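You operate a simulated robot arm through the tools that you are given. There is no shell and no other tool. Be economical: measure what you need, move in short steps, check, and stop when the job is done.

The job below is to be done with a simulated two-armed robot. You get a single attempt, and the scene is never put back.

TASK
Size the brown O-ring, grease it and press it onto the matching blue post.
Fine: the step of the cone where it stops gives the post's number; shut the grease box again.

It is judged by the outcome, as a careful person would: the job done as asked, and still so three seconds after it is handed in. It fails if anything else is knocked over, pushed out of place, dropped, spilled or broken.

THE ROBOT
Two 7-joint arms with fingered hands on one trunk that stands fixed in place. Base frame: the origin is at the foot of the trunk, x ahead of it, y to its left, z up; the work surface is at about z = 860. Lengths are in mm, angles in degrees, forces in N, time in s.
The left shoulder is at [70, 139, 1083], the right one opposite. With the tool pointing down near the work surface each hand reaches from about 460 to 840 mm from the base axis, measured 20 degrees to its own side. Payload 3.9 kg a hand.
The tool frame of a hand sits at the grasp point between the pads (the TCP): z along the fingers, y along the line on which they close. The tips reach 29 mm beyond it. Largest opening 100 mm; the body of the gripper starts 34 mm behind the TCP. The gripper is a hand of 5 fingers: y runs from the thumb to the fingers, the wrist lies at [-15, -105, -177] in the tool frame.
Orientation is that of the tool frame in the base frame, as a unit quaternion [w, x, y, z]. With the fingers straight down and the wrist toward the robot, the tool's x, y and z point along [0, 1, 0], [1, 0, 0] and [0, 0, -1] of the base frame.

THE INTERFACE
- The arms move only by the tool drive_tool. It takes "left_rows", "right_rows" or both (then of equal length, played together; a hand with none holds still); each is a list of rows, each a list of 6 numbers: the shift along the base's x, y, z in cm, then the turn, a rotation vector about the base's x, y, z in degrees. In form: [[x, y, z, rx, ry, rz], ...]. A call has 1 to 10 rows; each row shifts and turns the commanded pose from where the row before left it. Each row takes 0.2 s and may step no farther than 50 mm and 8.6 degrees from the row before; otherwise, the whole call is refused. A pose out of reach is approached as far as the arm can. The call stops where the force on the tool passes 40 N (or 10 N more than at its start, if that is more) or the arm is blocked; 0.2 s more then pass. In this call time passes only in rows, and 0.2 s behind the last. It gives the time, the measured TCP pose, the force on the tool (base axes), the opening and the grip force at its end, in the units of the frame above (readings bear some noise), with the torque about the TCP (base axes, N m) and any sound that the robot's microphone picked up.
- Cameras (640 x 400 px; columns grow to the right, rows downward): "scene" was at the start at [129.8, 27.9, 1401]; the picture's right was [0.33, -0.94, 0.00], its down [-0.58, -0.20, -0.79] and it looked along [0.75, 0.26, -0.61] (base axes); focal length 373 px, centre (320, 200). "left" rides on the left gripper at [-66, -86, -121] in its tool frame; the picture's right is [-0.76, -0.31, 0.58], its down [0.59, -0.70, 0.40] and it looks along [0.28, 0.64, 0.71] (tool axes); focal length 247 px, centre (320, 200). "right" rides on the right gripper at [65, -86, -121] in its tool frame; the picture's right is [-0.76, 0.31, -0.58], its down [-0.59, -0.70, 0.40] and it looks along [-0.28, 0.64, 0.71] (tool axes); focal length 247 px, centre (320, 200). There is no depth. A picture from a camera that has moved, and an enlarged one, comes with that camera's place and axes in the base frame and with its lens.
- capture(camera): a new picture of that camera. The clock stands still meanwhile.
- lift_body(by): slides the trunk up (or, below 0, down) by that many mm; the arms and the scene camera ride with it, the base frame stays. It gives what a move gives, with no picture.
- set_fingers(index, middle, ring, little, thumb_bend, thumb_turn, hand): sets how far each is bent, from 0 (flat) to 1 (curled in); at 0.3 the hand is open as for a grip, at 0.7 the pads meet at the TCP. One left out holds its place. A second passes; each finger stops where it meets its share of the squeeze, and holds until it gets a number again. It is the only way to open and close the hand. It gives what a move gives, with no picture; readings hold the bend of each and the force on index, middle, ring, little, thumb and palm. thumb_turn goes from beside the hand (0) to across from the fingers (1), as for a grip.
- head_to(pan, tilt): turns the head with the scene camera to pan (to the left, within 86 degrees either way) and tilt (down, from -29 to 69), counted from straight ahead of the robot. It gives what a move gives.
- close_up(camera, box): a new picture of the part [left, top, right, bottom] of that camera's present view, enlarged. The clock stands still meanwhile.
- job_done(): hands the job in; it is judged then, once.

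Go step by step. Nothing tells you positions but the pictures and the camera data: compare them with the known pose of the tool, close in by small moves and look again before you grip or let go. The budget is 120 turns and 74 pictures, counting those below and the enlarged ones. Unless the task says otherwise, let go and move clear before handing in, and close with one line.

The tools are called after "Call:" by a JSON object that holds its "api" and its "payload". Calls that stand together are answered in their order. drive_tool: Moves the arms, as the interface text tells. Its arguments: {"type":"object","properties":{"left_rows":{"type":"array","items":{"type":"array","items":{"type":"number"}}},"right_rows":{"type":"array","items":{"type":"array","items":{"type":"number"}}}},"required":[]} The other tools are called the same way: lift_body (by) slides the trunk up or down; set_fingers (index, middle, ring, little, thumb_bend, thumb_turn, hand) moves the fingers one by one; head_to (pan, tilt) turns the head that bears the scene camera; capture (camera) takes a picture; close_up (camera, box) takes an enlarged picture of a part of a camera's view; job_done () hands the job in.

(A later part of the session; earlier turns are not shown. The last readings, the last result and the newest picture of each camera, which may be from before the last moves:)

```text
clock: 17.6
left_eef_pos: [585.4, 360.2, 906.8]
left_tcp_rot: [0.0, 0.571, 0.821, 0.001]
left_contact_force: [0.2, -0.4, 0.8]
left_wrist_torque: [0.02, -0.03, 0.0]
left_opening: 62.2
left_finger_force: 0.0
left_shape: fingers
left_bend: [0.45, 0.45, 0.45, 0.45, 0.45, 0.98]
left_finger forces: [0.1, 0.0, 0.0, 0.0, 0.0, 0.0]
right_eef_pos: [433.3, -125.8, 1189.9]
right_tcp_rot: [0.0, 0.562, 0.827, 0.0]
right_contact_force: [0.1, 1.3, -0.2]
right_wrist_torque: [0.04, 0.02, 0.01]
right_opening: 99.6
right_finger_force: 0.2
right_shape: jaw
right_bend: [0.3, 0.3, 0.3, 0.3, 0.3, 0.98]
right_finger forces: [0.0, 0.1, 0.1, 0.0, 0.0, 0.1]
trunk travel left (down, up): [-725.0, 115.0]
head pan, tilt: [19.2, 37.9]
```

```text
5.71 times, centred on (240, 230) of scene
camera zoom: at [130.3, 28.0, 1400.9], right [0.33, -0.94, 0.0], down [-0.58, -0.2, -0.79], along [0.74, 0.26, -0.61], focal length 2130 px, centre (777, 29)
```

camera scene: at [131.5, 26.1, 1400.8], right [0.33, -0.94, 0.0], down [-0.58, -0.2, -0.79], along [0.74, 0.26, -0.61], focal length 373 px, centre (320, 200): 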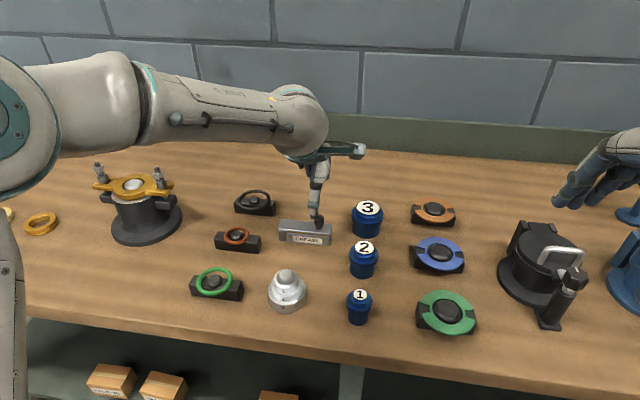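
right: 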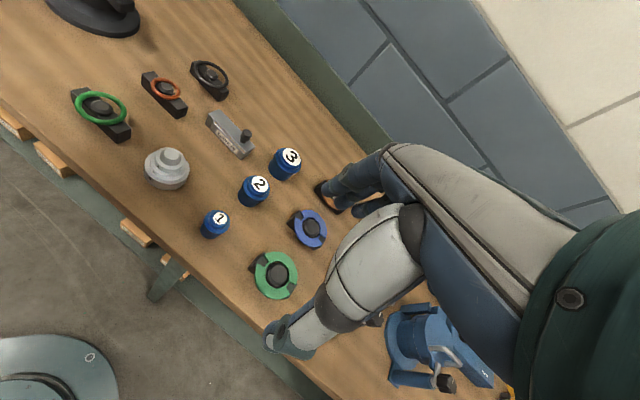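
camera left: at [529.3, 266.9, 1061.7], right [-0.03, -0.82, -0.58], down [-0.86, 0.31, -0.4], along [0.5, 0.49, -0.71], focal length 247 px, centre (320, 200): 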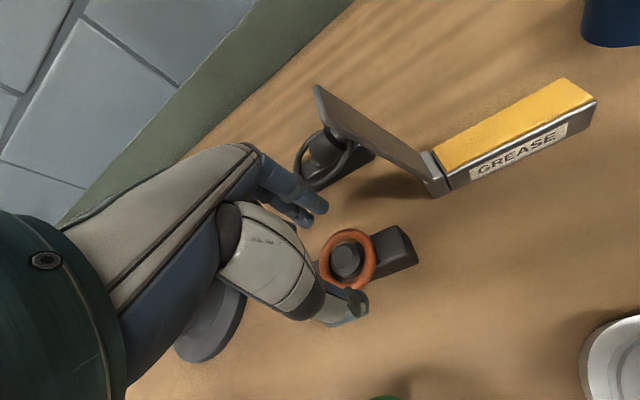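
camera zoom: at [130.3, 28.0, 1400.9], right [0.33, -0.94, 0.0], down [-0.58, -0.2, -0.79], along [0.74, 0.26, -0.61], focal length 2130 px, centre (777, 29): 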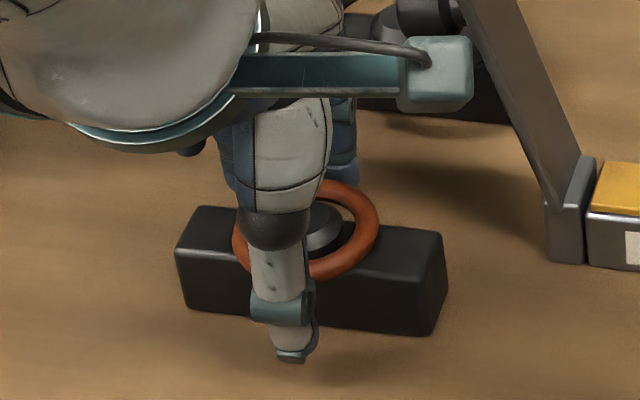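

Call:
{"api": "set_fingers", "payload": {"hand": "left", "index": 0.51, "middle": 0.51, "ring": 0.45, "little": 0.45, "thumb_bend": 0.51}}

Call:
{"api": "close_up", "payload": {"camera": "left", "box": [230, 170, 430, 330]}}

```text
clock: 18.6
left_eef_pos: [584.7, 359.7, 907.0]
left_tcp_rot: [0.0, 0.573, 0.82, 0.0]
left_contact_force: [-0.7, -1.0, 0.2]
left_wrist_torque: [0.0, 0.0, 0.0]
left_opening: 48.1
left_finger_force: 0.2
left_shape: fingers
left_bend: [0.51, 0.51, 0.45, 0.45, 0.51, 0.98]
left_finger forces: [0.1, 0.1, 0.1, 0.1, 0.0, 0.0]
right_eef_pos: [433.2, -125.7, 1189.9]
right_tcp_rot: [0.0, 0.563, 0.826, 0.001]
right_contact_force: [-0.2, -0.6, -0.5]
right_wrist_torque: [0.01, -0.02, 0.04]
right_opening: 99.7
right_finger_force: 0.1
right_shape: jaw
right_bend: [0.3, 0.3, 0.3, 0.3, 0.3, 0.98]
right_finger forces: [0.1, 0.0, 0.0, 0.1, 0.0, 0.1]
trunk travel left (down, up): [-725.0, 115.0]
head pan, tilt: [19.2, 37.9]
```

```text
2.50 times, centred on (330, 250) of left
camera zoom: at [528.6, 268.5, 1029.3], right [-0.03, -0.82, -0.58], down [-0.86, 0.31, -0.4], along [0.5, 0.49, -0.71], focal length 617 px, centre (295, 75)
```

zoom: 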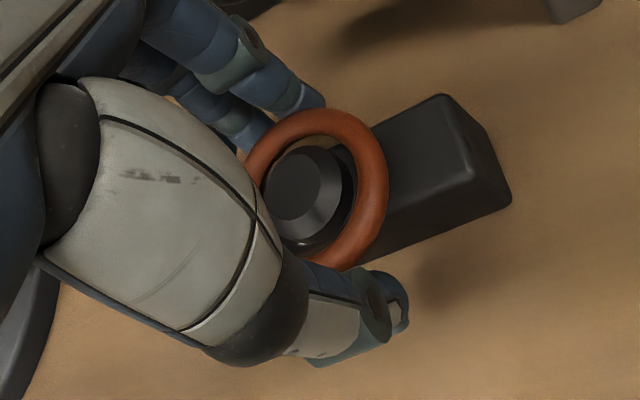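

Call:
{"api": "set_fingers", "payload": {"hand": "left", "index": 0.58, "middle": 0.58, "ring": 0.45, "little": 0.45, "thumb_bend": 0.58}}

Call:
{"api": "close_up", "payload": {"camera": "left", "box": [230, 170, 430, 330]}}

```text
clock: 19.6
left_eef_pos: [585.6, 359.8, 906.8]
left_tcp_rot: [0.0, 0.572, 0.82, 0.0]
left_contact_force: [-0.2, -0.3, -0.2]
left_wrist_torque: [0.01, -0.04, 0.0]
left_opening: 42.5
left_finger_force: 3.8
left_shape: fingers
left_bend: [0.54, 0.57, 0.45, 0.45, 0.54, 0.98]
left_finger forces: [3.3, 0.1, 0.1, 0.0, 3.3, 0.0]
right_eef_pos: [433.9, -124.6, 1190.6]
right_tcp_rot: [0.0, 0.563, 0.826, 0.0]
right_contact_force: [-0.7, 0.7, 0.1]
right_wrist_torque: [-0.04, 0.01, 0.0]
right_opening: 99.7
right_finger_force: 0.2
right_shape: jaw
right_bend: [0.3, 0.3, 0.3, 0.3, 0.3, 0.98]
right_finger forces: [0.1, 0.1, 0.0, 0.0, 0.1, 0.0]
trunk travel left (down, up): [-725.0, 115.0]
head pan, tilt: [19.2, 37.9]
```

```text
2.50 times, centred on (330, 250) of left
camera zoom: at [528.5, 268.5, 1029.3], right [-0.03, -0.82, -0.58], down [-0.86, 0.31, -0.4], along [0.5, 0.49, -0.71], focal length 617 px, centre (295, 75)
```

zoom: 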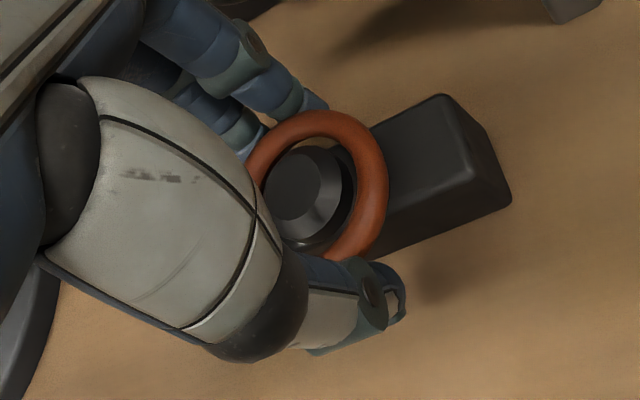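

Gripped lightly by index and thumb. I'll firm up a bit and lift slightly.

Call:
{"api": "set_fingers", "payload": {"hand": "left", "index": 0.61, "middle": 0.64, "thumb_bend": 0.61}}

Call:
{"api": "drive_tool", "payload": {"left_rows": [[0, 0, 0.5, 0, 0, 0], [0, 0, 0.7, 0, 0, 0], [0, 0, 1, 0, 0, 0]]}}

Call:
{"api": "close_up", "payload": {"camera": "left", "box": [230, 170, 430, 330]}}

Call:
{"api": "close_up", "payload": {"camera": "scene", "box": [195, 195, 285, 265]}}

```text
clock: 20.6
left_eef_pos: [585.8, 360.0, 905.5]
left_tcp_rot: [-0.001, 0.572, 0.82, 0.0]
left_contact_force: [1.8, 0.2, 0.1]
left_wrist_torque: [0.0, -0.03, -0.03]
left_opening: 41.2
left_finger_force: 8.2
left_shape: fingers
left_bend: [0.55, 0.61, 0.45, 0.45, 0.55, 0.97]
left_finger forces: [6.0, 3.1, 0.0, 0.0, 7.2, 0.0]
right_eef_pos: [433.2, -126.0, 1190.1]
right_tcp_rot: [0.0, 0.563, 0.827, 0.0]
right_contact_force: [0.2, 0.9, -0.6]
right_wrist_torque: [-0.02, 0.0, 0.02]
right_opening: 99.7
right_finger_force: 0.1
right_shape: jaw
right_bend: [0.3, 0.3, 0.3, 0.3, 0.3, 0.98]
right_finger forces: [0.1, 0.1, 0.0, 0.1, 0.0, 0.0]
trunk travel left (down, up): [-725.0, 115.0]
head pan, tilt: [19.2, 37.9]
```

```text
clock: 21.4
left_eef_pos: [585.4, 360.7, 928.8]
left_tcp_rot: [0.0, 0.571, 0.821, 0.0]
left_contact_force: [0.2, 0.0, -0.2]
left_wrist_torque: [0.0, -0.02, 0.01]
left_opening: 41.2
left_finger_force: 7.8
left_shape: fingers
left_bend: [0.55, 0.62, 0.45, 0.45, 0.55, 0.97]
left_finger forces: [5.7, 2.1, 0.0, 0.1, 7.8, 0.0]
right_eef_pos: [433.6, -125.1, 1190.1]
right_tcp_rot: [0.0, 0.562, 0.827, 0.0]
right_contact_force: [0.6, -0.1, -0.2]
right_wrist_torque: [0.01, -0.02, 0.02]
right_opening: 99.9
right_finger_force: 0.0
right_shape: jaw
right_bend: [0.3, 0.3, 0.3, 0.3, 0.3, 0.98]
right_finger forces: [0.1, 0.0, 0.0, 0.0, 0.1, 0.0]
trunk travel left (down, up): [-725.0, 115.0]
head pan, tilt: [19.2, 37.9]
```

```text
2.50 times, centred on (330, 250) of left
camera zoom: at [528.5, 269.1, 1051.5], right [-0.03, -0.82, -0.58], down [-0.86, 0.31, -0.4], along [0.5, 0.49, -0.71], focal length 617 px, centre (295, 75)
```

zoom: 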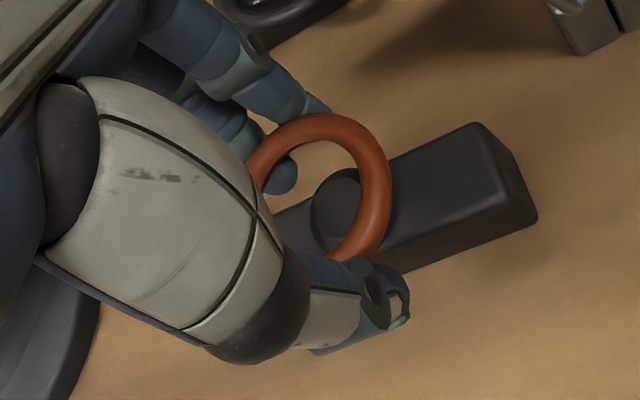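

```text
5.71 times, centred on (240, 230) of scene
camera zoom: at [129.6, 27.8, 1401.0], right [0.33, -0.94, 0.0], down [-0.58, -0.2, -0.79], along [0.75, 0.26, -0.61], focal length 2130 px, centre (777, 29)
```

zoom: 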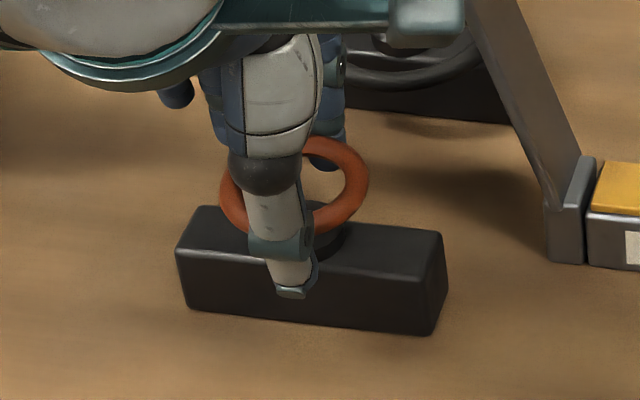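

The ring is lifted and level. The middle fingertip curls beneath the ring, which would foul the cone, so I'll ease it back and check the ring stays.

Call:
{"api": "set_fingers", "payload": {"hand": "left", "middle": 0.5, "ring": 0.3, "little": 0.3}}

Call:
{"api": "close_up", "payload": {"camera": "left", "box": [230, 170, 430, 330]}}

```text
clock: 22.4
left_eef_pos: [585.7, 359.5, 928.3]
left_tcp_rot: [0.0, 0.572, 0.82, 0.0]
left_contact_force: [-1.1, 0.1, 0.3]
left_wrist_torque: [-0.02, 0.03, 0.0]
left_opening: 41.2
left_finger_force: 6.3
left_shape: fingers
left_bend: [0.55, 0.5, 0.3, 0.3, 0.56, 0.97]
left_finger forces: [6.8, 0.1, 0.0, 0.1, 6.7, 0.0]
right_eef_pos: [434.2, -125.9, 1190.2]
right_tcp_rot: [0.0, 0.563, 0.827, 0.0]
right_contact_force: [-0.3, 0.6, 0.4]
right_wrist_torque: [-0.06, 0.01, 0.0]
right_opening: 100.2
right_finger_force: 0.1
right_shape: jaw
right_bend: [0.3, 0.3, 0.3, 0.3, 0.3, 0.98]
right_finger forces: [0.1, 0.0, 0.0, 0.0, 0.0, 0.0]
trunk travel left (down, up): [-725.0, 115.0]
head pan, tilt: [19.2, 37.9]
```

```text
2.50 times, centred on (330, 250) of left
camera zoom: at [528.7, 269.1, 1051.3], right [-0.03, -0.82, -0.58], down [-0.86, 0.31, -0.4], along [0.5, 0.49, -0.71], focal length 617 px, centre (295, 75)
```

zoom: 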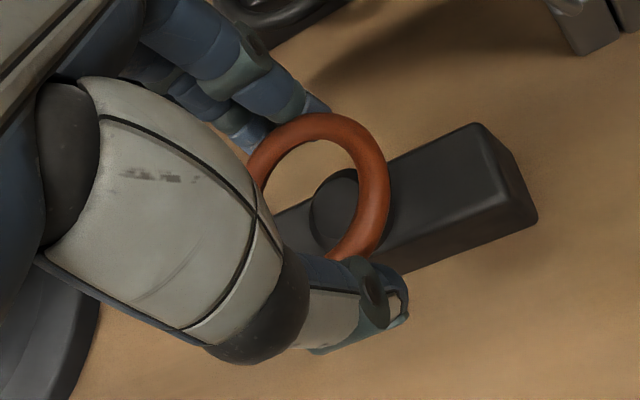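

Held well by index and thumb, ring centre about 13.5 mm below the TCP. Moving over the cone at (502,217).

Call:
{"api": "drive_tool", "payload": {"left_rows": [[0, 0, 2.5, 0, 0, 0], [0, 0, 2.5, 0, 0, 0], [-1.64, -2.84, 0, 0, 0, 0], [-1.64, -2.84, 0, 0, 0, 0], [-1.64, -2.84, 0, 0, 0, 0], [-1.64, -2.84, 0, 0, 0, 0], [-1.64, -2.84, -1, 0, 0, 0]]}}

Call:
{"api": "capture", "payload": {"camera": "left"}}

Call:
{"api": "close_up", "payload": {"camera": "scene", "box": [245, 225, 345, 315]}}

```text
clock: 24.0
left_eef_pos: [508.5, 218.2, 968.5]
left_tcp_rot: [0.007, 0.569, 0.822, -0.008]
left_contact_force: [0.1, 0.6, -0.2]
left_wrist_torque: [0.04, 0.02, 0.03]
left_opening: 41.1
left_finger_force: 7.0
left_shape: fingers
left_bend: [0.55, 0.5, 0.3, 0.3, 0.56, 0.97]
left_finger forces: [6.7, 0.0, 0.1, 0.1, 6.6, 0.1]
left hand out of reach, approached as far as the arm can: row 7
right_eef_pos: [433.7, -127.0, 1189.9]
right_tcp_rot: [-0.001, 0.563, 0.826, 0.0]
right_contact_force: [0.1, 0.2, -0.2]
right_wrist_torque: [-0.02, -0.01, -0.02]
right_opening: 99.8
right_finger_force: 0.1
right_shape: jaw
right_bend: [0.3, 0.3, 0.3, 0.3, 0.3, 0.98]
right_finger forces: [0.0, 0.1, 0.0, 0.0, 0.0, 0.0]
trunk travel left (down, up): [-725.0, 115.0]
head pan, tilt: [19.2, 37.9]
```

```text
36 pictures are left
camera left: at [451.6, 128.1, 1091.3], right [-0.02, -0.83, -0.56], down [-0.86, 0.3, -0.41], along [0.5, 0.48, -0.72], focal length 247 px, centre (320, 200)
```

left: 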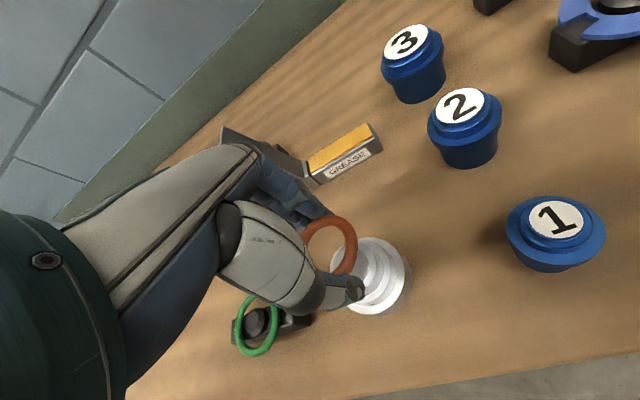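

```text
4.44 times, centred on (295, 270) of scene
camera zoom: at [130.1, 25.2, 1401.0], right [0.33, -0.94, 0.0], down [-0.58, -0.2, -0.79], along [0.74, 0.26, -0.61], focal length 1656 px, centre (431, -111)
```

zoom: 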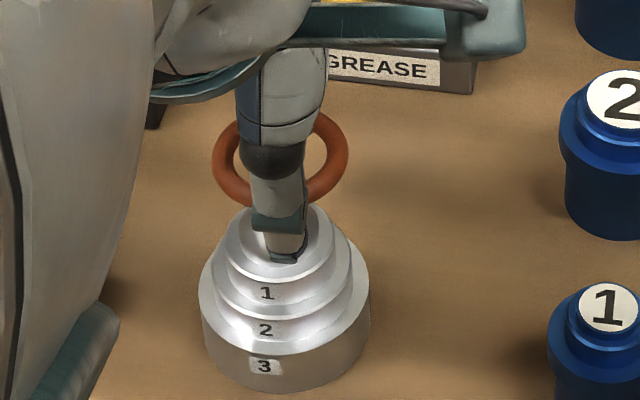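

The ring hangs level; the arm reached a limit at the last step. I'll yaw the hand back toward straight to regain reach and centre over the cone.

Call:
{"api": "drive_tool", "payload": {"left_rows": [[0, 0, 0, 0, 0, -7], [0, 0, 0, 0, 0, -7], [0, 0, 0, 0, 0, -7], [0, 0, 0, 0, 0, -7]]}}

```text
clock: 25.0
left_eef_pos: [507.0, 220.5, 964.1]
left_tcp_rot: [0.0, 0.754, 0.656, 0.0]
left_contact_force: [0.3, -0.5, -0.1]
left_wrist_torque: [0.02, 0.02, 0.0]
left_opening: 41.1
left_finger_force: 6.9
left_shape: fingers
left_bend: [0.55, 0.5, 0.3, 0.3, 0.56, 0.97]
left_finger forces: [6.7, 0.0, 0.0, 0.1, 6.6, 0.0]
right_eef_pos: [432.9, -124.4, 1190.4]
right_tcp_rot: [0.0, 0.563, 0.827, 0.0]
right_contact_force: [0.3, 0.6, 0.3]
right_wrist_torque: [-0.02, 0.01, 0.01]
right_opening: 99.8
right_finger_force: 0.0
right_shape: jaw
right_bend: [0.3, 0.3, 0.3, 0.3, 0.3, 0.98]
right_finger forces: [0.0, 0.0, 0.1, 0.1, 0.0, 0.0]
trunk travel left (down, up): [-725.0, 115.0]
head pan, tilt: [19.2, 37.9]
```

Call:
{"api": "drive_tool", "payload": {"left_rows": [[-0.34, -0.38, -0.5, 0, 0, 0], [0, 0, -0.6, 0, 0, 0]]}}

Call:
{"api": "close_up", "payload": {"camera": "left", "box": [270, 180, 450, 330]}}

Call:
{"api": "close_up", "payload": {"camera": "scene", "box": [245, 240, 335, 315]}}

```text
clock: 25.6
left_eef_pos: [503.4, 214.8, 955.9]
left_tcp_rot: [0.001, 0.753, 0.658, 0.0]
left_contact_force: [-0.1, 0.4, -0.8]
left_wrist_torque: [-0.01, 0.01, -0.02]
left_opening: 41.1
left_finger_force: 6.8
left_shape: fingers
left_bend: [0.55, 0.5, 0.3, 0.3, 0.56, 0.97]
left_finger forces: [6.8, 0.0, 0.0, 0.0, 6.5, 0.0]
right_eef_pos: [433.0, -124.3, 1190.9]
right_tcp_rot: [0.0, 0.563, 0.826, 0.0]
right_contact_force: [0.2, 0.1, -0.2]
right_wrist_torque: [-0.03, -0.02, 0.01]
right_opening: 100.0
right_finger_force: 0.1
right_shape: jaw
right_bend: [0.3, 0.3, 0.3, 0.3, 0.3, 0.98]
right_finger forces: [0.0, 0.0, 0.0, 0.0, 0.0, 0.0]
trunk travel left (down, up): [-725.0, 115.0]
head pan, tilt: [19.2, 37.9]
```

```text
2.67 times, centred on (360, 255) of left
camera zoom: at [410.7, 162.8, 1076.9], right [-0.41, -0.71, -0.58], down [-0.62, 0.68, -0.4], along [0.67, 0.19, -0.71], focal length 659 px, centre (213, 53)
```

zoom: 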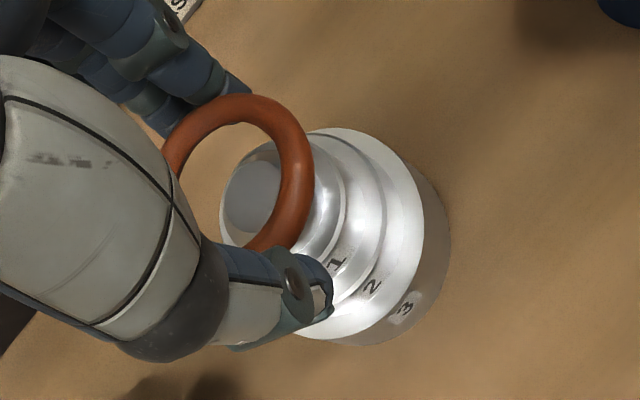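

```text
5.33 times, centred on (290, 278) of scene
camera zoom: at [130.2, 28.8, 1400.9], right [0.33, -0.94, 0.0], down [-0.58, -0.2, -0.79], along [0.74, 0.26, -0.61], focal length 1988 px, centre (480, -213)
```

zoom: 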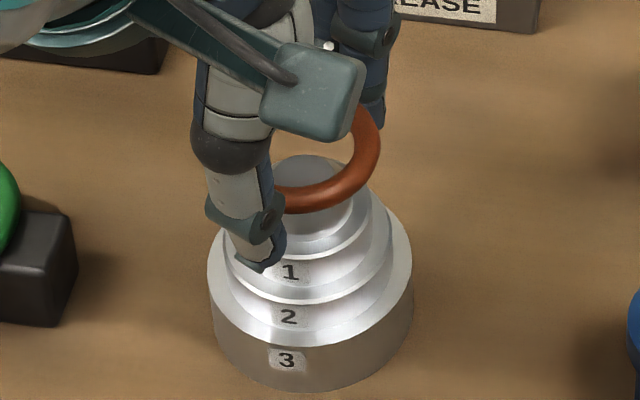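

The ring is nearly centred: I need about (+2,+1) mm. I'll shift and lower gently, watching force.

Call:
{"api": "drive_tool", "payload": {"left_rows": [[0.18, 0.1, -0.5, 0, 0, 0], [0, 0, -0.5, 0, 0, 0], [0, 0, -0.4, 0, 0, 0]]}}

Call:
{"api": "close_up", "payload": {"camera": "left", "box": [270, 180, 450, 330]}}

```text
clock: 26.4
left_eef_pos: [505.5, 216.6, 941.3]
left_tcp_rot: [0.0, 0.754, 0.657, 0.0]
left_contact_force: [-0.4, -0.4, -0.2]
left_wrist_torque: [-0.03, 0.02, 0.01]
left_opening: 40.8
left_finger_force: 6.5
left_shape: fingers
left_bend: [0.55, 0.5, 0.3, 0.3, 0.56, 0.97]
left_finger forces: [6.7, 0.0, 0.0, 0.1, 6.5, 0.0]
right_eef_pos: [434.1, -126.8, 1190.9]
right_tcp_rot: [0.0, 0.563, 0.826, 0.0]
right_contact_force: [0.4, 0.4, 0.0]
right_wrist_torque: [-0.01, -0.04, 0.05]
right_opening: 99.7
right_finger_force: 0.0
right_shape: jaw
right_bend: [0.3, 0.3, 0.3, 0.3, 0.3, 0.98]
right_finger forces: [0.1, 0.1, 0.0, 0.0, 0.0, 0.0]
trunk travel left (down, up): [-725.0, 115.0]
head pan, tilt: [19.2, 37.9]
```

```text
2.67 times, centred on (360, 255) of left
camera zoom: at [412.9, 162.9, 1063.0], right [-0.41, -0.71, -0.58], down [-0.62, 0.68, -0.4], along [0.67, 0.19, -0.71], focal length 659 px, centre (213, 53)
```

zoom: 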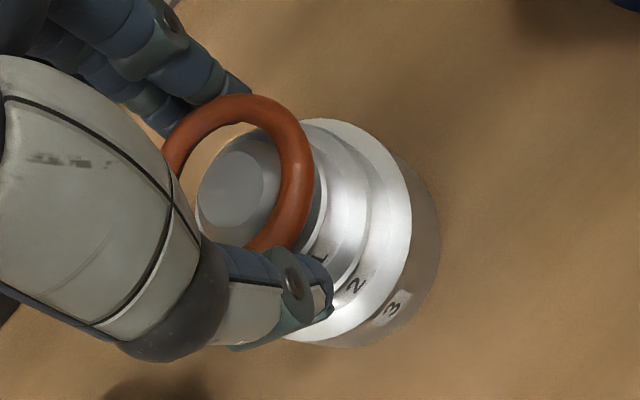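

Call:
{"api": "drive_tool", "payload": {"left_rows": [[0.05, -0.05, -0.3, 0, 0, 0], [0, 0, -0.3, 0, 0, 0]]}}

Call:
{"api": "close_up", "payload": {"camera": "left", "box": [280, 200, 370, 275]}}

Call:
{"api": "close_up", "payload": {"camera": "scene", "box": [255, 250, 325, 308]}}

```text
clock: 27.0
left_eef_pos: [505.8, 216.0, 934.2]
left_tcp_rot: [0.0, 0.753, 0.657, 0.001]
left_contact_force: [-0.9, -0.1, -0.2]
left_wrist_torque: [-0.03, 0.01, -0.01]
left_opening: 41.0
left_finger_force: 6.8
left_shape: fingers
left_bend: [0.55, 0.5, 0.3, 0.3, 0.56, 0.97]
left_finger forces: [6.7, 0.0, 0.1, 0.1, 7.0, 0.0]
right_eef_pos: [433.8, -126.6, 1189.9]
right_tcp_rot: [0.0, 0.562, 0.827, -0.001]
right_contact_force: [1.1, -0.8, 0.4]
right_wrist_torque: [0.02, -0.01, 0.01]
right_opening: 99.8
right_finger_force: 0.0
right_shape: jaw
right_bend: [0.3, 0.3, 0.3, 0.3, 0.3, 0.98]
right_finger forces: [0.1, 0.0, 0.0, 0.1, 0.0, 0.0]
trunk travel left (down, up): [-725.0, 115.0]
head pan, tilt: [19.2, 37.9]
```

```text
5.33 times, centred on (325, 238) of left
camera zoom: at [413.3, 162.3, 1057.0], right [-0.41, -0.71, -0.58], down [-0.62, 0.68, -0.4], along [0.67, 0.19, -0.71], focal length 1317 px, centre (293, 0)
```

zoom: 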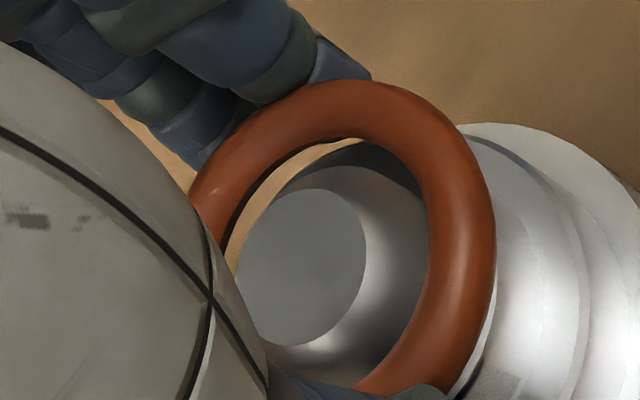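

```text
6.90 times, centred on (290, 279) of scene
camera zoom: at [129.8, 28.0, 1401.0], right [0.33, -0.94, 0.0], down [-0.58, -0.2, -0.79], along [0.75, 0.26, -0.61], focal length 2570 px, centre (527, -345)
```

zoom: 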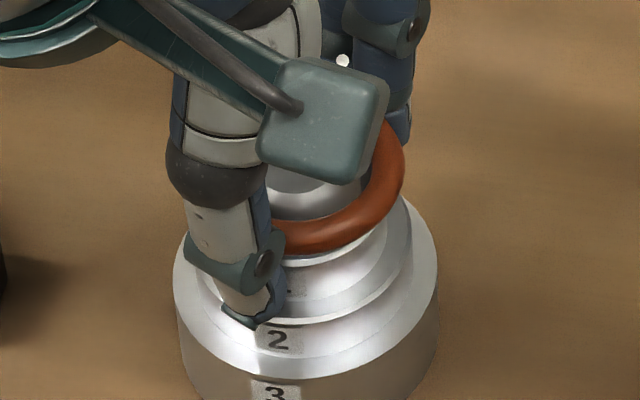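

The ring is around the peg. Lowering a few more mm, then releasing to let it settle.

Call:
{"api": "drive_tool", "payload": {"left_rows": [[0, 0, -0.3, 0, 0, 0], [0, 0, -0.2, 0, 0, 0]]}}

Call:
{"api": "set_fingers", "payload": {"hand": "left", "index": 0.46, "middle": 0.46, "thumb_bend": 0.46}}

Call:
{"api": "close_up", "payload": {"camera": "scene", "box": [255, 250, 325, 308]}}

```text
clock: 27.6
left_eef_pos: [504.8, 215.8, 930.0]
left_tcp_rot: [0.001, 0.753, 0.658, 0.001]
left_contact_force: [-0.5, -0.3, 0.3]
left_wrist_torque: [0.0, 0.04, -0.02]
left_opening: 41.1
left_finger_force: 6.9
left_shape: fingers
left_bend: [0.55, 0.5, 0.3, 0.3, 0.56, 0.97]
left_finger forces: [6.8, 0.0, 0.0, 0.0, 7.9, 0.1]
right_eef_pos: [433.9, -125.6, 1190.9]
right_tcp_rot: [0.0, 0.562, 0.827, 0.0]
right_contact_force: [0.2, 0.1, -0.3]
right_wrist_torque: [0.01, -0.02, -0.06]
right_opening: 99.7
right_finger_force: 0.0
right_shape: jaw
right_bend: [0.3, 0.3, 0.3, 0.3, 0.3, 0.98]
right_finger forces: [0.0, 0.1, 0.0, 0.0, 0.0, 0.0]
trunk travel left (down, up): [-725.0, 115.0]
head pan, tilt: [19.2, 37.9]
```

```text
clock: 28.6
left_eef_pos: [504.6, 215.3, 930.5]
left_tcp_rot: [0.0, 0.754, 0.657, -0.001]
left_contact_force: [0.2, -0.3, 0.2]
left_wrist_torque: [0.0, 0.04, -0.02]
left_opening: 59.8
left_finger_force: 0.2
left_shape: fingers
left_bend: [0.46, 0.46, 0.3, 0.3, 0.46, 0.97]
left_finger forces: [0.1, 0.0, 0.1, 0.0, 0.1, 0.0]
right_eef_pos: [434.0, -124.7, 1191.4]
right_tcp_rot: [0.0, 0.563, 0.827, 0.0]
right_contact_force: [0.1, 0.2, 1.1]
right_wrist_torque: [-0.01, -0.02, -0.01]
right_opening: 99.7
right_finger_force: 0.1
right_shape: jaw
right_bend: [0.3, 0.3, 0.3, 0.3, 0.3, 0.98]
right_finger forces: [0.0, 0.1, 0.0, 0.0, 0.0, 0.1]
trunk travel left (down, up): [-725.0, 115.0]
head pan, tilt: [19.2, 37.9]
```

```text
6.90 times, centred on (290, 279) of scene
camera zoom: at [129.8, 27.9, 1401.0], right [0.33, -0.94, 0.0], down [-0.58, -0.2, -0.79], along [0.75, 0.26, -0.61], focal length 2570 px, centre (527, -345)
```

zoom: 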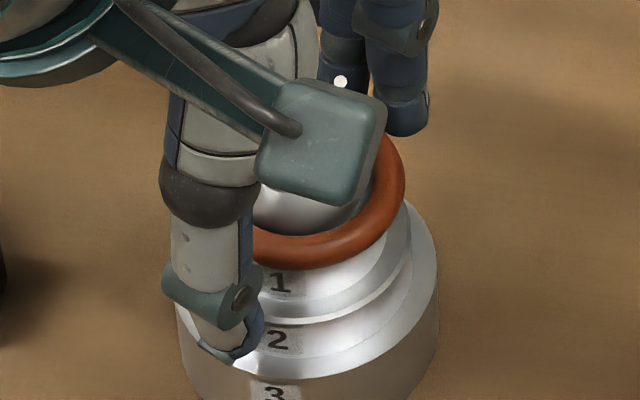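

The ring rests on step 1, so post 1 is the match. Regripping and lifting it off.

Call:
{"api": "set_fingers", "payload": {"hand": "left", "index": 0.61, "middle": 0.5, "thumb_bend": 0.61}}

Call:
{"api": "drive_tool", "payload": {"left_rows": [[0, 0, 0.5, 0, 0, 0], [0, 0, 1.0, 0, 0, 0], [0, 0, 2.0, 0, 0, 0], [0, 0, 2.0, 0, 0, 0]]}}

Call:
{"api": "close_up", "payload": {"camera": "left", "box": [230, 170, 430, 330]}}

```text
clock: 29.6
left_eef_pos: [504.9, 216.5, 929.2]
left_tcp_rot: [0.001, 0.754, 0.657, 0.0]
left_contact_force: [-0.9, -0.4, 1.1]
left_wrist_torque: [-0.01, 0.05, -0.03]
left_opening: 41.8
left_finger_force: 5.8
left_shape: fingers
left_bend: [0.55, 0.5, 0.3, 0.3, 0.56, 0.97]
left_finger forces: [5.9, 0.0, 0.0, 0.0, 7.3, 0.0]
right_eef_pos: [432.9, -124.7, 1190.3]
right_tcp_rot: [0.0, 0.563, 0.827, 0.001]
right_contact_force: [0.2, 0.8, -0.7]
right_wrist_torque: [0.01, 0.0, 0.05]
right_opening: 99.8
right_finger_force: 0.0
right_shape: jaw
right_bend: [0.3, 0.3, 0.3, 0.3, 0.3, 0.98]
right_finger forces: [0.1, 0.0, 0.0, 0.0, 0.0, 0.0]
trunk travel left (down, up): [-725.0, 115.0]
head pan, tilt: [19.2, 37.9]
```

```text
clock: 30.6
left_eef_pos: [503.9, 212.8, 986.1]
left_tcp_rot: [-0.002, 0.755, 0.656, 0.001]
left_contact_force: [0.8, -1.1, -0.4]
left_wrist_torque: [0.05, 0.0, 0.0]
left_opening: 41.2
left_finger_force: 6.1
left_shape: fingers
left_bend: [0.55, 0.5, 0.3, 0.3, 0.56, 0.97]
left_finger forces: [5.9, 0.0, 0.0, 0.1, 6.1, 0.0]
left hand out of reach, approached as far as the arm can: row 3
right_eef_pos: [433.6, -129.7, 1190.1]
right_tcp_rot: [-0.001, 0.564, 0.826, 0.002]
right_contact_force: [0.6, -1.2, -0.6]
right_wrist_torque: [0.07, 0.01, 0.01]
right_opening: 99.8
right_finger_force: 0.0
right_shape: jaw
right_bend: [0.3, 0.3, 0.3, 0.3, 0.3, 0.98]
right_finger forces: [0.0, 0.0, 0.1, 0.0, 0.0, 0.0]
trunk travel left (down, up): [-725.0, 115.0]
head pan, tilt: [19.2, 37.9]
```

```text
2.50 times, centred on (330, 250) of left
camera zoom: at [411.9, 158.6, 1108.1], right [-0.41, -0.7, -0.58], down [-0.61, 0.68, -0.4], along [0.68, 0.2, -0.71], focal length 617 px, centre (295, 75)
```

zoom: 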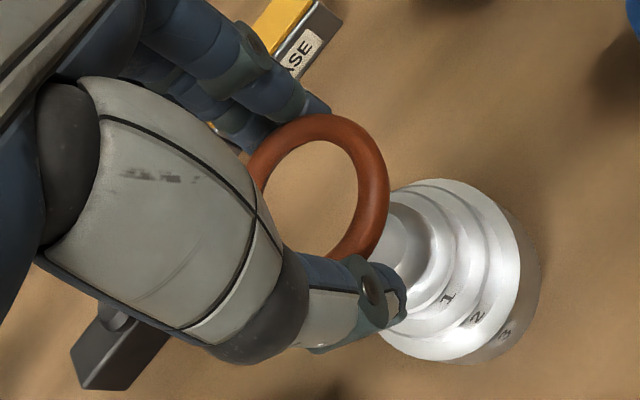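

Ring regripped well. Moving over the open grease at about (657,218), away from the raised lid.

Call:
{"api": "drive_tool", "payload": {"left_rows": [[3.1, 0.1, -0.2, 0, 0, 3.6], [3.1, 0.1, -0.4, 0, 0, 3.6], [3.1, 0.1, -0.4, 0, 0, 3.6], [3.1, 0.1, -0.6, 0, 0, 3.6], [3.1, 0.1, -1.0, 0, 0, 3.6]]}}

Call:
{"api": "capture", "payload": {"camera": "left"}}

Call:
{"api": "close_up", "payload": {"camera": "scene", "box": [250, 165, 370, 260]}}

```text
clock: 31.8
left_eef_pos: [662.7, 223.8, 959.3]
left_tcp_rot: [0.0, 0.641, 0.767, 0.001]
left_contact_force: [0.4, 0.5, -0.1]
left_wrist_torque: [-0.02, 0.01, 0.02]
left_opening: 41.1
left_finger_force: 5.9
left_shape: fingers
left_bend: [0.55, 0.5, 0.3, 0.3, 0.56, 0.97]
left_finger forces: [5.7, 0.0, 0.0, 0.0, 5.9, 0.0]
right_eef_pos: [434.9, -124.9, 1190.3]
right_tcp_rot: [0.0, 0.562, 0.827, -0.001]
right_contact_force: [0.1, 0.8, 0.6]
right_wrist_torque: [0.0, 0.0, 0.02]
right_opening: 99.8
right_finger_force: 0.1
right_shape: jaw
right_bend: [0.3, 0.3, 0.3, 0.3, 0.3, 0.98]
right_finger forces: [0.0, 0.1, 0.0, 0.0, 0.1, 0.0]
trunk travel left (down, up): [-725.0, 115.0]
head pan, tilt: [19.2, 37.9]
```

```text
27 pictures are left
camera left: at [591.3, 143.4, 1081.4], right [-0.17, -0.8, -0.58], down [-0.8, 0.45, -0.4], along [0.58, 0.39, -0.71], focal length 247 px, centre (320, 200)
```

left: 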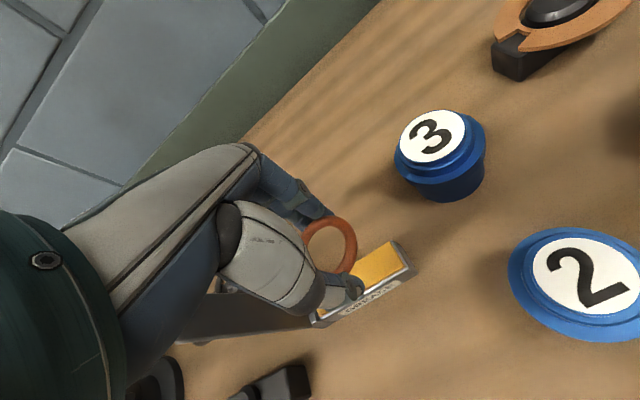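

```text
4.21 times, centred on (310, 212) of scene
camera zoom: at [131.5, 28.1, 1400.8], right [0.33, -0.94, 0.0], down [-0.58, -0.2, -0.79], along [0.74, 0.26, -0.62], focal length 1569 px, centre (362, 147)
```

zoom: 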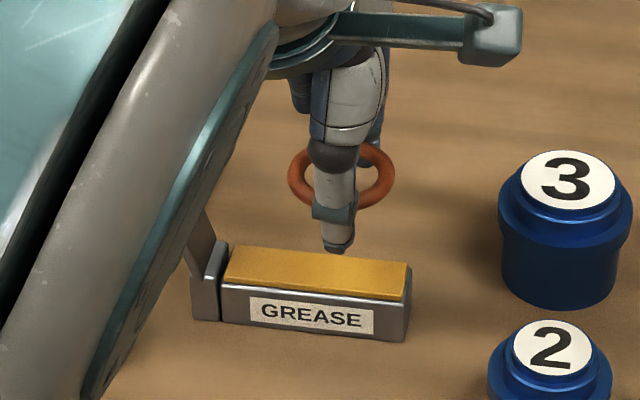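

Ring is about 5 mm too far forward of the grease centre line. I'll correct and descend until light contact.

Call:
{"api": "drive_tool", "payload": {"left_rows": [[-0.5, 0, -1.5, 0, 0, 0], [0, 0, -1.7, 0, 0, 0], [0, 0, -1.5, 0, 0, 0]]}}

Call:
{"api": "drive_tool", "payload": {"left_rows": [[0, 0, -0.3, 0, 0, 0]]}}

Call:
{"api": "close_up", "payload": {"camera": "left", "box": [230, 170, 430, 330]}}

```text
clock: 32.6
left_eef_pos: [656.0, 221.4, 910.7]
left_tcp_rot: [0.001, 0.642, 0.767, 0.0]
left_contact_force: [0.6, 0.1, -0.1]
left_wrist_torque: [-0.03, -0.01, 0.02]
left_opening: 40.8
left_finger_force: 5.6
left_shape: fingers
left_bend: [0.55, 0.5, 0.3, 0.3, 0.56, 0.97]
left_finger forces: [5.7, 0.0, 0.0, 0.0, 5.8, 0.0]
right_eef_pos: [434.5, -125.3, 1190.6]
right_tcp_rot: [0.001, 0.562, 0.827, 0.0]
right_contact_force: [0.2, 0.8, 0.0]
right_wrist_torque: [-0.01, -0.03, -0.03]
right_opening: 100.0
right_finger_force: 0.2
right_shape: jaw
right_bend: [0.3, 0.3, 0.3, 0.3, 0.3, 0.98]
right_finger forces: [0.0, 0.0, 0.1, 0.1, 0.1, 0.0]
trunk travel left (down, up): [-725.0, 115.0]
head pan, tilt: [19.2, 37.9]
```

```text
clock: 33.0
left_eef_pos: [656.7, 221.8, 909.3]
left_tcp_rot: [0.001, 0.641, 0.768, 0.0]
left_contact_force: [0.0, -0.1, -1.5]
left_wrist_torque: [-0.02, -0.03, 0.04]
left_opening: 41.0
left_finger_force: 6.1
left_shape: fingers
left_bend: [0.55, 0.5, 0.3, 0.3, 0.56, 0.97]
left_finger forces: [5.8, 0.0, 0.0, 0.0, 5.8, 0.0]
right_eef_pos: [434.4, -124.2, 1190.2]
right_tcp_rot: [0.0, 0.562, 0.827, 0.0]
right_contact_force: [-0.5, 1.1, -0.2]
right_wrist_torque: [0.01, -0.03, 0.01]
right_opening: 99.6
right_finger_force: 0.1
right_shape: jaw
right_bend: [0.3, 0.3, 0.3, 0.3, 0.3, 0.98]
right_finger forces: [0.0, 0.0, 0.1, 0.1, 0.0, 0.0]
trunk travel left (down, up): [-725.0, 115.0]
head pan, tilt: [19.2, 37.9]
```

```text
2.50 times, centred on (330, 250) of left
camera zoom: at [584.7, 142.0, 1030.7], right [-0.17, -0.8, -0.58], down [-0.8, 0.45, -0.4], along [0.58, 0.39, -0.71], focal length 617 px, centre (295, 75)
```

zoom: 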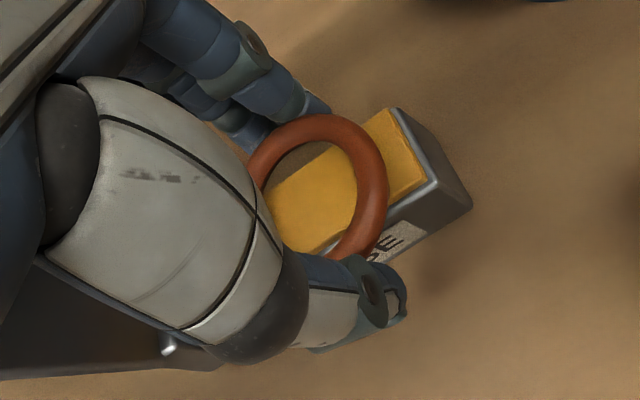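

Aligned over the grease. Lowering a few mm more until contact.

Call:
{"api": "drive_tool", "payload": {"left_rows": [[0, 0, -0.2, 0, 0, 0], [0, 0, -0.2, 0, 0, 0]]}}

Call:
{"api": "drive_tool", "payload": {"left_rows": [[0, 0, -0.2, 0, 0, 0], [0, 0, -0.1, 0, 0, 0]]}}

Call:
{"api": "close_up", "payload": {"camera": "left", "box": [230, 170, 430, 330]}}

```text
clock: 33.6
left_eef_pos: [655.4, 221.6, 906.1]
left_tcp_rot: [0.002, 0.642, 0.767, 0.002]
left_contact_force: [1.9, 1.0, 6.2]
left_wrist_torque: [-0.02, 0.02, 0.0]
left_opening: 40.2
left_finger_force: 6.2
left_shape: fingers
left_bend: [0.55, 0.5, 0.3, 0.3, 0.57, 0.97]
left_finger forces: [7.6, 0.0, 0.0, 0.0, 4.8, 0.1]
right_eef_pos: [431.8, -125.4, 1190.8]
right_tcp_rot: [-0.001, 0.563, 0.827, 0.0]
right_contact_force: [-0.4, 0.6, 0.3]
right_wrist_torque: [0.0, 0.0, -0.02]
right_opening: 99.7
right_finger_force: 0.0
right_shape: jaw
right_bend: [0.3, 0.3, 0.3, 0.3, 0.3, 0.98]
right_finger forces: [0.0, 0.1, 0.0, 0.1, 0.0, 0.0]
trunk travel left (down, up): [-725.0, 115.0]
head pan, tilt: [19.2, 37.9]
```

```text
clock: 34.2
left_eef_pos: [656.2, 220.3, 904.9]
left_tcp_rot: [0.001, 0.641, 0.768, 0.001]
left_contact_force: [2.9, 1.2, 11.9]
left_wrist_torque: [0.04, -0.12, 0.0]
left_opening: 39.5
left_finger_force: 7.7
left_shape: fingers
left_bend: [0.55, 0.5, 0.3, 0.3, 0.58, 0.98]
left_finger forces: [10.0, 0.0, 0.1, 0.0, 4.4, 0.1]
right_eef_pos: [430.9, -125.2, 1191.6]
right_tcp_rot: [0.001, 0.563, 0.827, 0.0]
right_contact_force: [-0.1, -0.5, 0.3]
right_wrist_torque: [-0.02, -0.02, -0.02]
right_opening: 99.9
right_finger_force: 0.0
right_shape: jaw
right_bend: [0.3, 0.3, 0.3, 0.3, 0.3, 0.98]
right_finger forces: [0.1, 0.0, 0.0, 0.0, 0.0, 0.0]
trunk travel left (down, up): [-725.0, 115.0]
head pan, tilt: [19.2, 37.9]
```

```text
2.50 times, centred on (330, 250) of left
camera zoom: at [583.1, 140.9, 1026.2], right [-0.16, -0.8, -0.58], down [-0.79, 0.45, -0.4], along [0.58, 0.39, -0.71], focal length 617 px, centre (295, 75)
```

zoom: 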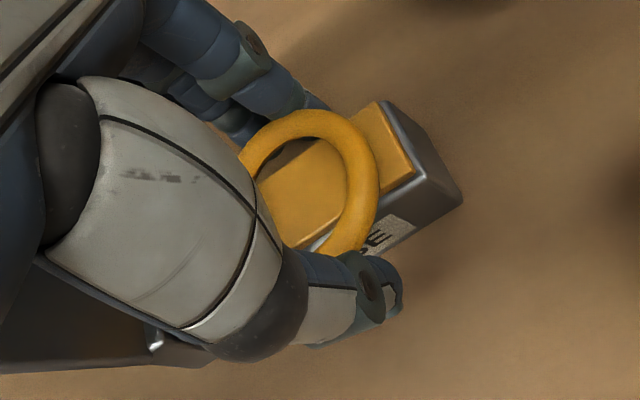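

The ring has turned grease-coloured: it is greased. Lifting gently.

Call:
{"api": "drive_tool", "payload": {"left_rows": [[0, 0, 0.5, 0, 0, 0], [0, 0, 0.7, 0, 0, 0], [0, 0, 1.0, 0, 0, 0], [0, 0, 2.0, 0, 0, 0]]}}

Call:
{"api": "close_up", "payload": {"camera": "left", "box": [230, 170, 430, 330]}}

Call:
{"api": "close_up", "payload": {"camera": "scene", "box": [250, 165, 370, 260]}}

```text
clock: 35.2
left_eef_pos: [653.1, 221.2, 944.2]
left_tcp_rot: [-0.001, 0.641, 0.767, 0.001]
left_contact_force: [-0.1, 0.3, -0.7]
left_wrist_torque: [0.01, 0.01, -0.02]
left_opening: 39.5
left_finger_force: 6.8
left_shape: fingers
left_bend: [0.55, 0.5, 0.3, 0.3, 0.57, 0.97]
left_finger forces: [6.2, 0.1, 0.0, 0.1, 6.2, 0.0]
right_eef_pos: [432.6, -126.2, 1190.8]
right_tcp_rot: [-0.001, 0.563, 0.827, 0.0]
right_contact_force: [0.4, 0.2, -0.8]
right_wrist_torque: [-0.01, 0.01, -0.03]
right_opening: 99.8
right_finger_force: 0.0
right_shape: jaw
right_bend: [0.3, 0.3, 0.3, 0.3, 0.3, 0.98]
right_finger forces: [0.0, 0.0, 0.0, 0.0, 0.1, 0.1]
trunk travel left (down, up): [-725.0, 115.0]
head pan, tilt: [19.2, 37.9]
```

```text
2.50 times, centred on (330, 250) of left
camera zoom: at [582.3, 141.3, 1066.7], right [-0.17, -0.8, -0.58], down [-0.8, 0.46, -0.4], along [0.58, 0.39, -0.71], focal length 617 px, centre (295, 75)
```

zoom: 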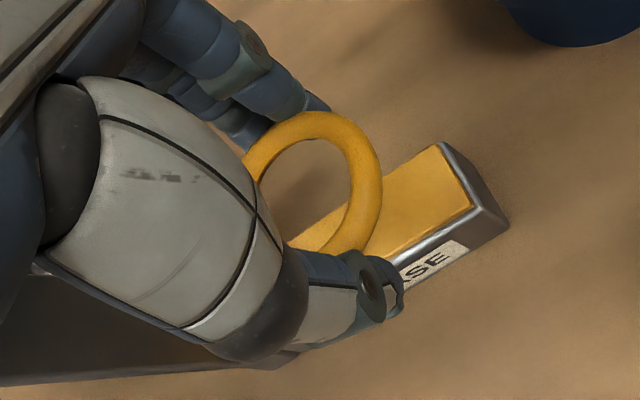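

```text
4.21 times, centred on (310, 212) of scene
camera zoom: at [129.1, 27.8, 1401.0], right [0.33, -0.94, 0.0], down [-0.58, -0.2, -0.79], along [0.75, 0.26, -0.61], focal length 1569 px, centre (362, 147)
```

zoom: 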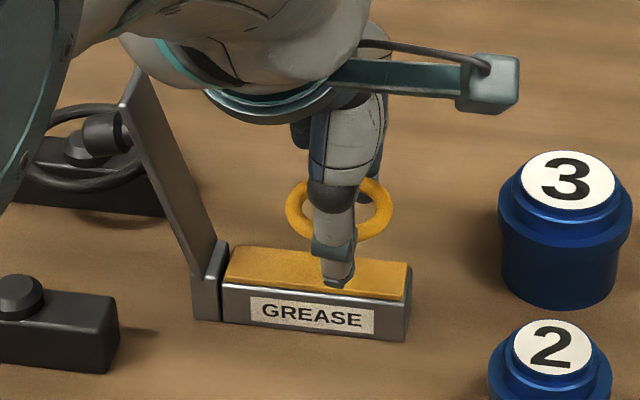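

The ring is greased and held. Moving over to post 1 with some yaw for reach.

Call:
{"api": "drive_tool", "payload": {"left_rows": [[0, 0, 3.0, 0, 0, 0], [-2.9, -2.6, 0, 0, 0, -6], [-2.9, -2.6, 0, 0, 0, -6], [-2.9, -2.6, 0, 0, 0, -6], [-2.9, -2.6, 0, 0, 0, -6], [-2.9, -2.6, 0, 0, 0, -6]]}}

Call:
{"api": "capture", "payload": {"camera": "left"}}

Call:
{"api": "close_up", "payload": {"camera": "scene", "box": [310, 230, 420, 330]}}

```text
clock: 36.6
left_eef_pos: [507.5, 92.1, 974.2]
left_tcp_rot: [0.0, 0.819, 0.574, 0.001]
left_contact_force: [-0.6, -0.1, 0.4]
left_wrist_torque: [0.01, -0.02, 0.02]
left_opening: 39.3
left_finger_force: 6.4
left_shape: fingers
left_bend: [0.55, 0.5, 0.3, 0.3, 0.57, 0.97]
left_finger forces: [6.3, 0.0, 0.0, 0.1, 6.0, 0.1]
right_eef_pos: [432.8, -126.2, 1191.1]
right_tcp_rot: [0.0, 0.562, 0.827, 0.0]
right_contact_force: [-0.6, 0.6, 0.8]
right_wrist_torque: [0.02, -0.03, -0.01]
right_opening: 99.9
right_finger_force: 0.0
right_shape: jaw
right_bend: [0.3, 0.3, 0.3, 0.3, 0.3, 0.98]
right_finger forces: [0.0, 0.0, 0.1, 0.0, 0.0, 0.0]
trunk travel left (down, up): [-725.0, 115.0]
head pan, tilt: [19.2, 37.9]
```

```text
21 pictures are left
camera left: at [406.7, 58.7, 1096.2], right [-0.54, -0.61, -0.58], down [-0.46, 0.79, -0.4], along [0.7, 0.05, -0.71], focal length 247 px, centre (320, 200)
```

left: 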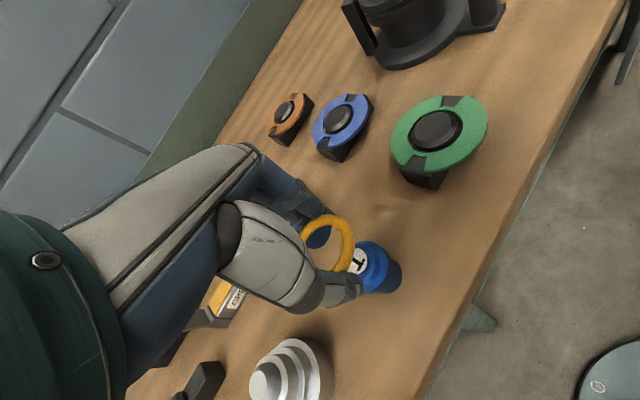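

```text
4.00 times, centred on (365, 280) of scene
camera zoom: at [128.9, 27.6, 1401.1], right [0.33, -0.94, 0.0], down [-0.58, -0.2, -0.79], along [0.75, 0.26, -0.61], focal length 1491 px, centre (140, -120)
```

zoom: 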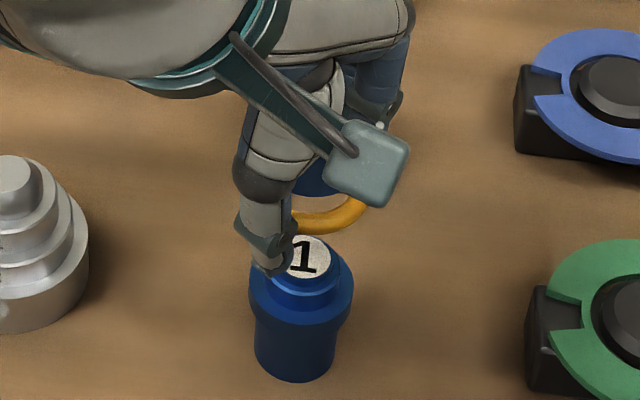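

Reach is fine here. Post axis estimate is (503.4,89.3), spigot top 922, flange 905. Shifting and lowering to just above the spigot.

Call:
{"api": "drive_tool", "payload": {"left_rows": [[-0.21, -0.36, -1.3, 0, 0, 0], [0, 0, -1.3, 0, 0, 0]]}}

Call:
{"api": "close_up", "payload": {"camera": "left", "box": [280, 190, 400, 290]}}

```text
clock: 37.2
left_eef_pos: [508.1, 87.3, 948.0]
left_tcp_rot: [0.001, 0.818, 0.575, 0.001]
left_contact_force: [0.0, 0.4, -1.1]
left_wrist_torque: [-0.01, 0.03, 0.03]
left_opening: 39.7
left_finger_force: 5.7
left_shape: fingers
left_bend: [0.55, 0.5, 0.3, 0.3, 0.57, 0.97]
left_finger forces: [6.0, 0.1, 0.1, 0.0, 6.1, 0.0]
right_eef_pos: [433.4, -125.3, 1190.2]
right_tcp_rot: [0.0, 0.563, 0.827, 0.0]
right_contact_force: [-0.6, 0.1, -0.5]
right_wrist_torque: [-0.01, 0.06, -0.02]
right_opening: 99.9
right_finger_force: 0.1
right_shape: jaw
right_bend: [0.3, 0.3, 0.3, 0.3, 0.3, 0.98]
right_finger forces: [0.0, 0.1, 0.0, 0.0, 0.1, 0.0]
trunk travel left (down, up): [-725.0, 115.0]
head pan, tilt: [19.2, 37.9]
```

```text
4.00 times, centred on (340, 240) of left
camera zoom: at [407.1, 54.8, 1069.8], right [-0.54, -0.61, -0.58], down [-0.46, 0.79, -0.4], along [0.7, 0.05, -0.71], focal length 988 px, centre (240, 40)
```

zoom: 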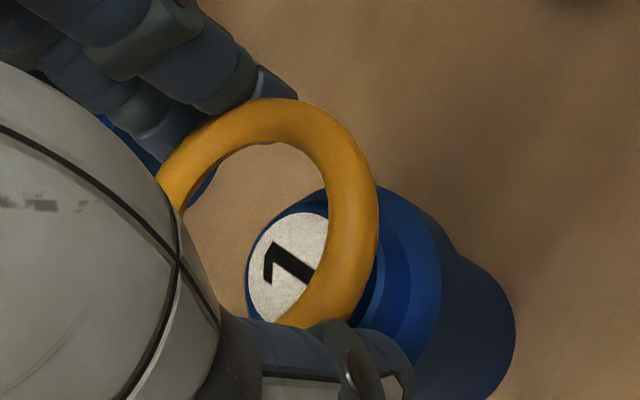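

Ring and post axis agree within about 1–2 mm; the ring sits ~9 mm below the TCP now. Lowering to just above the spigot and checking again.

Call:
{"api": "drive_tool", "payload": {"left_rows": [[0, 0, -0.7, 0, 0, 0], [0, 0, -0.6, 0, 0, 0]]}}

Call:
{"api": "close_up", "payload": {"camera": "left", "box": [280, 190, 400, 290]}}

Call:
{"api": "close_up", "payload": {"camera": "scene", "box": [330, 265, 394, 325]}}

```text
clock: 37.8
left_eef_pos: [508.2, 88.8, 935.2]
left_tcp_rot: [0.001, 0.818, 0.575, 0.0]
left_contact_force: [-0.3, -0.7, 1.9]
left_wrist_torque: [0.01, 0.05, 0.0]
left_opening: 39.4
left_finger_force: 6.8
left_shape: fingers
left_bend: [0.55, 0.5, 0.3, 0.3, 0.57, 0.97]
left_finger forces: [6.0, 0.1, 0.0, 0.0, 7.3, 0.0]
right_eef_pos: [433.0, -124.9, 1191.0]
right_tcp_rot: [0.0, 0.563, 0.827, 0.0]
right_contact_force: [0.5, -0.3, 0.9]
right_wrist_torque: [-0.02, 0.0, 0.02]
right_opening: 99.9
right_finger_force: 0.1
right_shape: jaw
right_bend: [0.3, 0.3, 0.3, 0.3, 0.3, 0.98]
right_finger forces: [0.0, 0.1, 0.0, 0.0, 0.1, 0.0]
trunk travel left (down, up): [-725.0, 115.0]
head pan, tilt: [19.2, 37.9]
```

```text
4.00 times, centred on (340, 240) of left
camera zoom: at [406.3, 55.4, 1057.5], right [-0.54, -0.61, -0.58], down [-0.46, 0.79, -0.4], along [0.7, 0.05, -0.71], focal length 988 px, centre (240, 40)
```

zoom: 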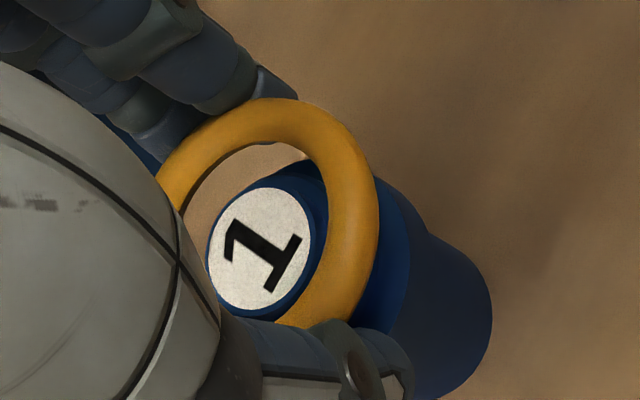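

```text
6.67 times, centred on (362, 295) of scene
camera zoom: at [129.5, 27.9, 1401.1], right [0.33, -0.94, 0.0], down [-0.58, -0.2, -0.79], along [0.75, 0.26, -0.61], focal length 2484 px, centre (40, -433)
```

zoom: 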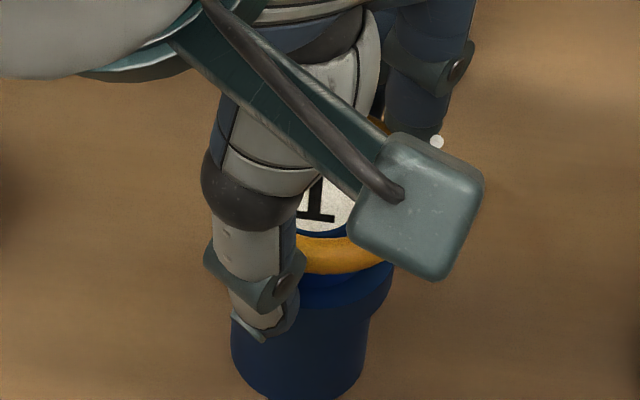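

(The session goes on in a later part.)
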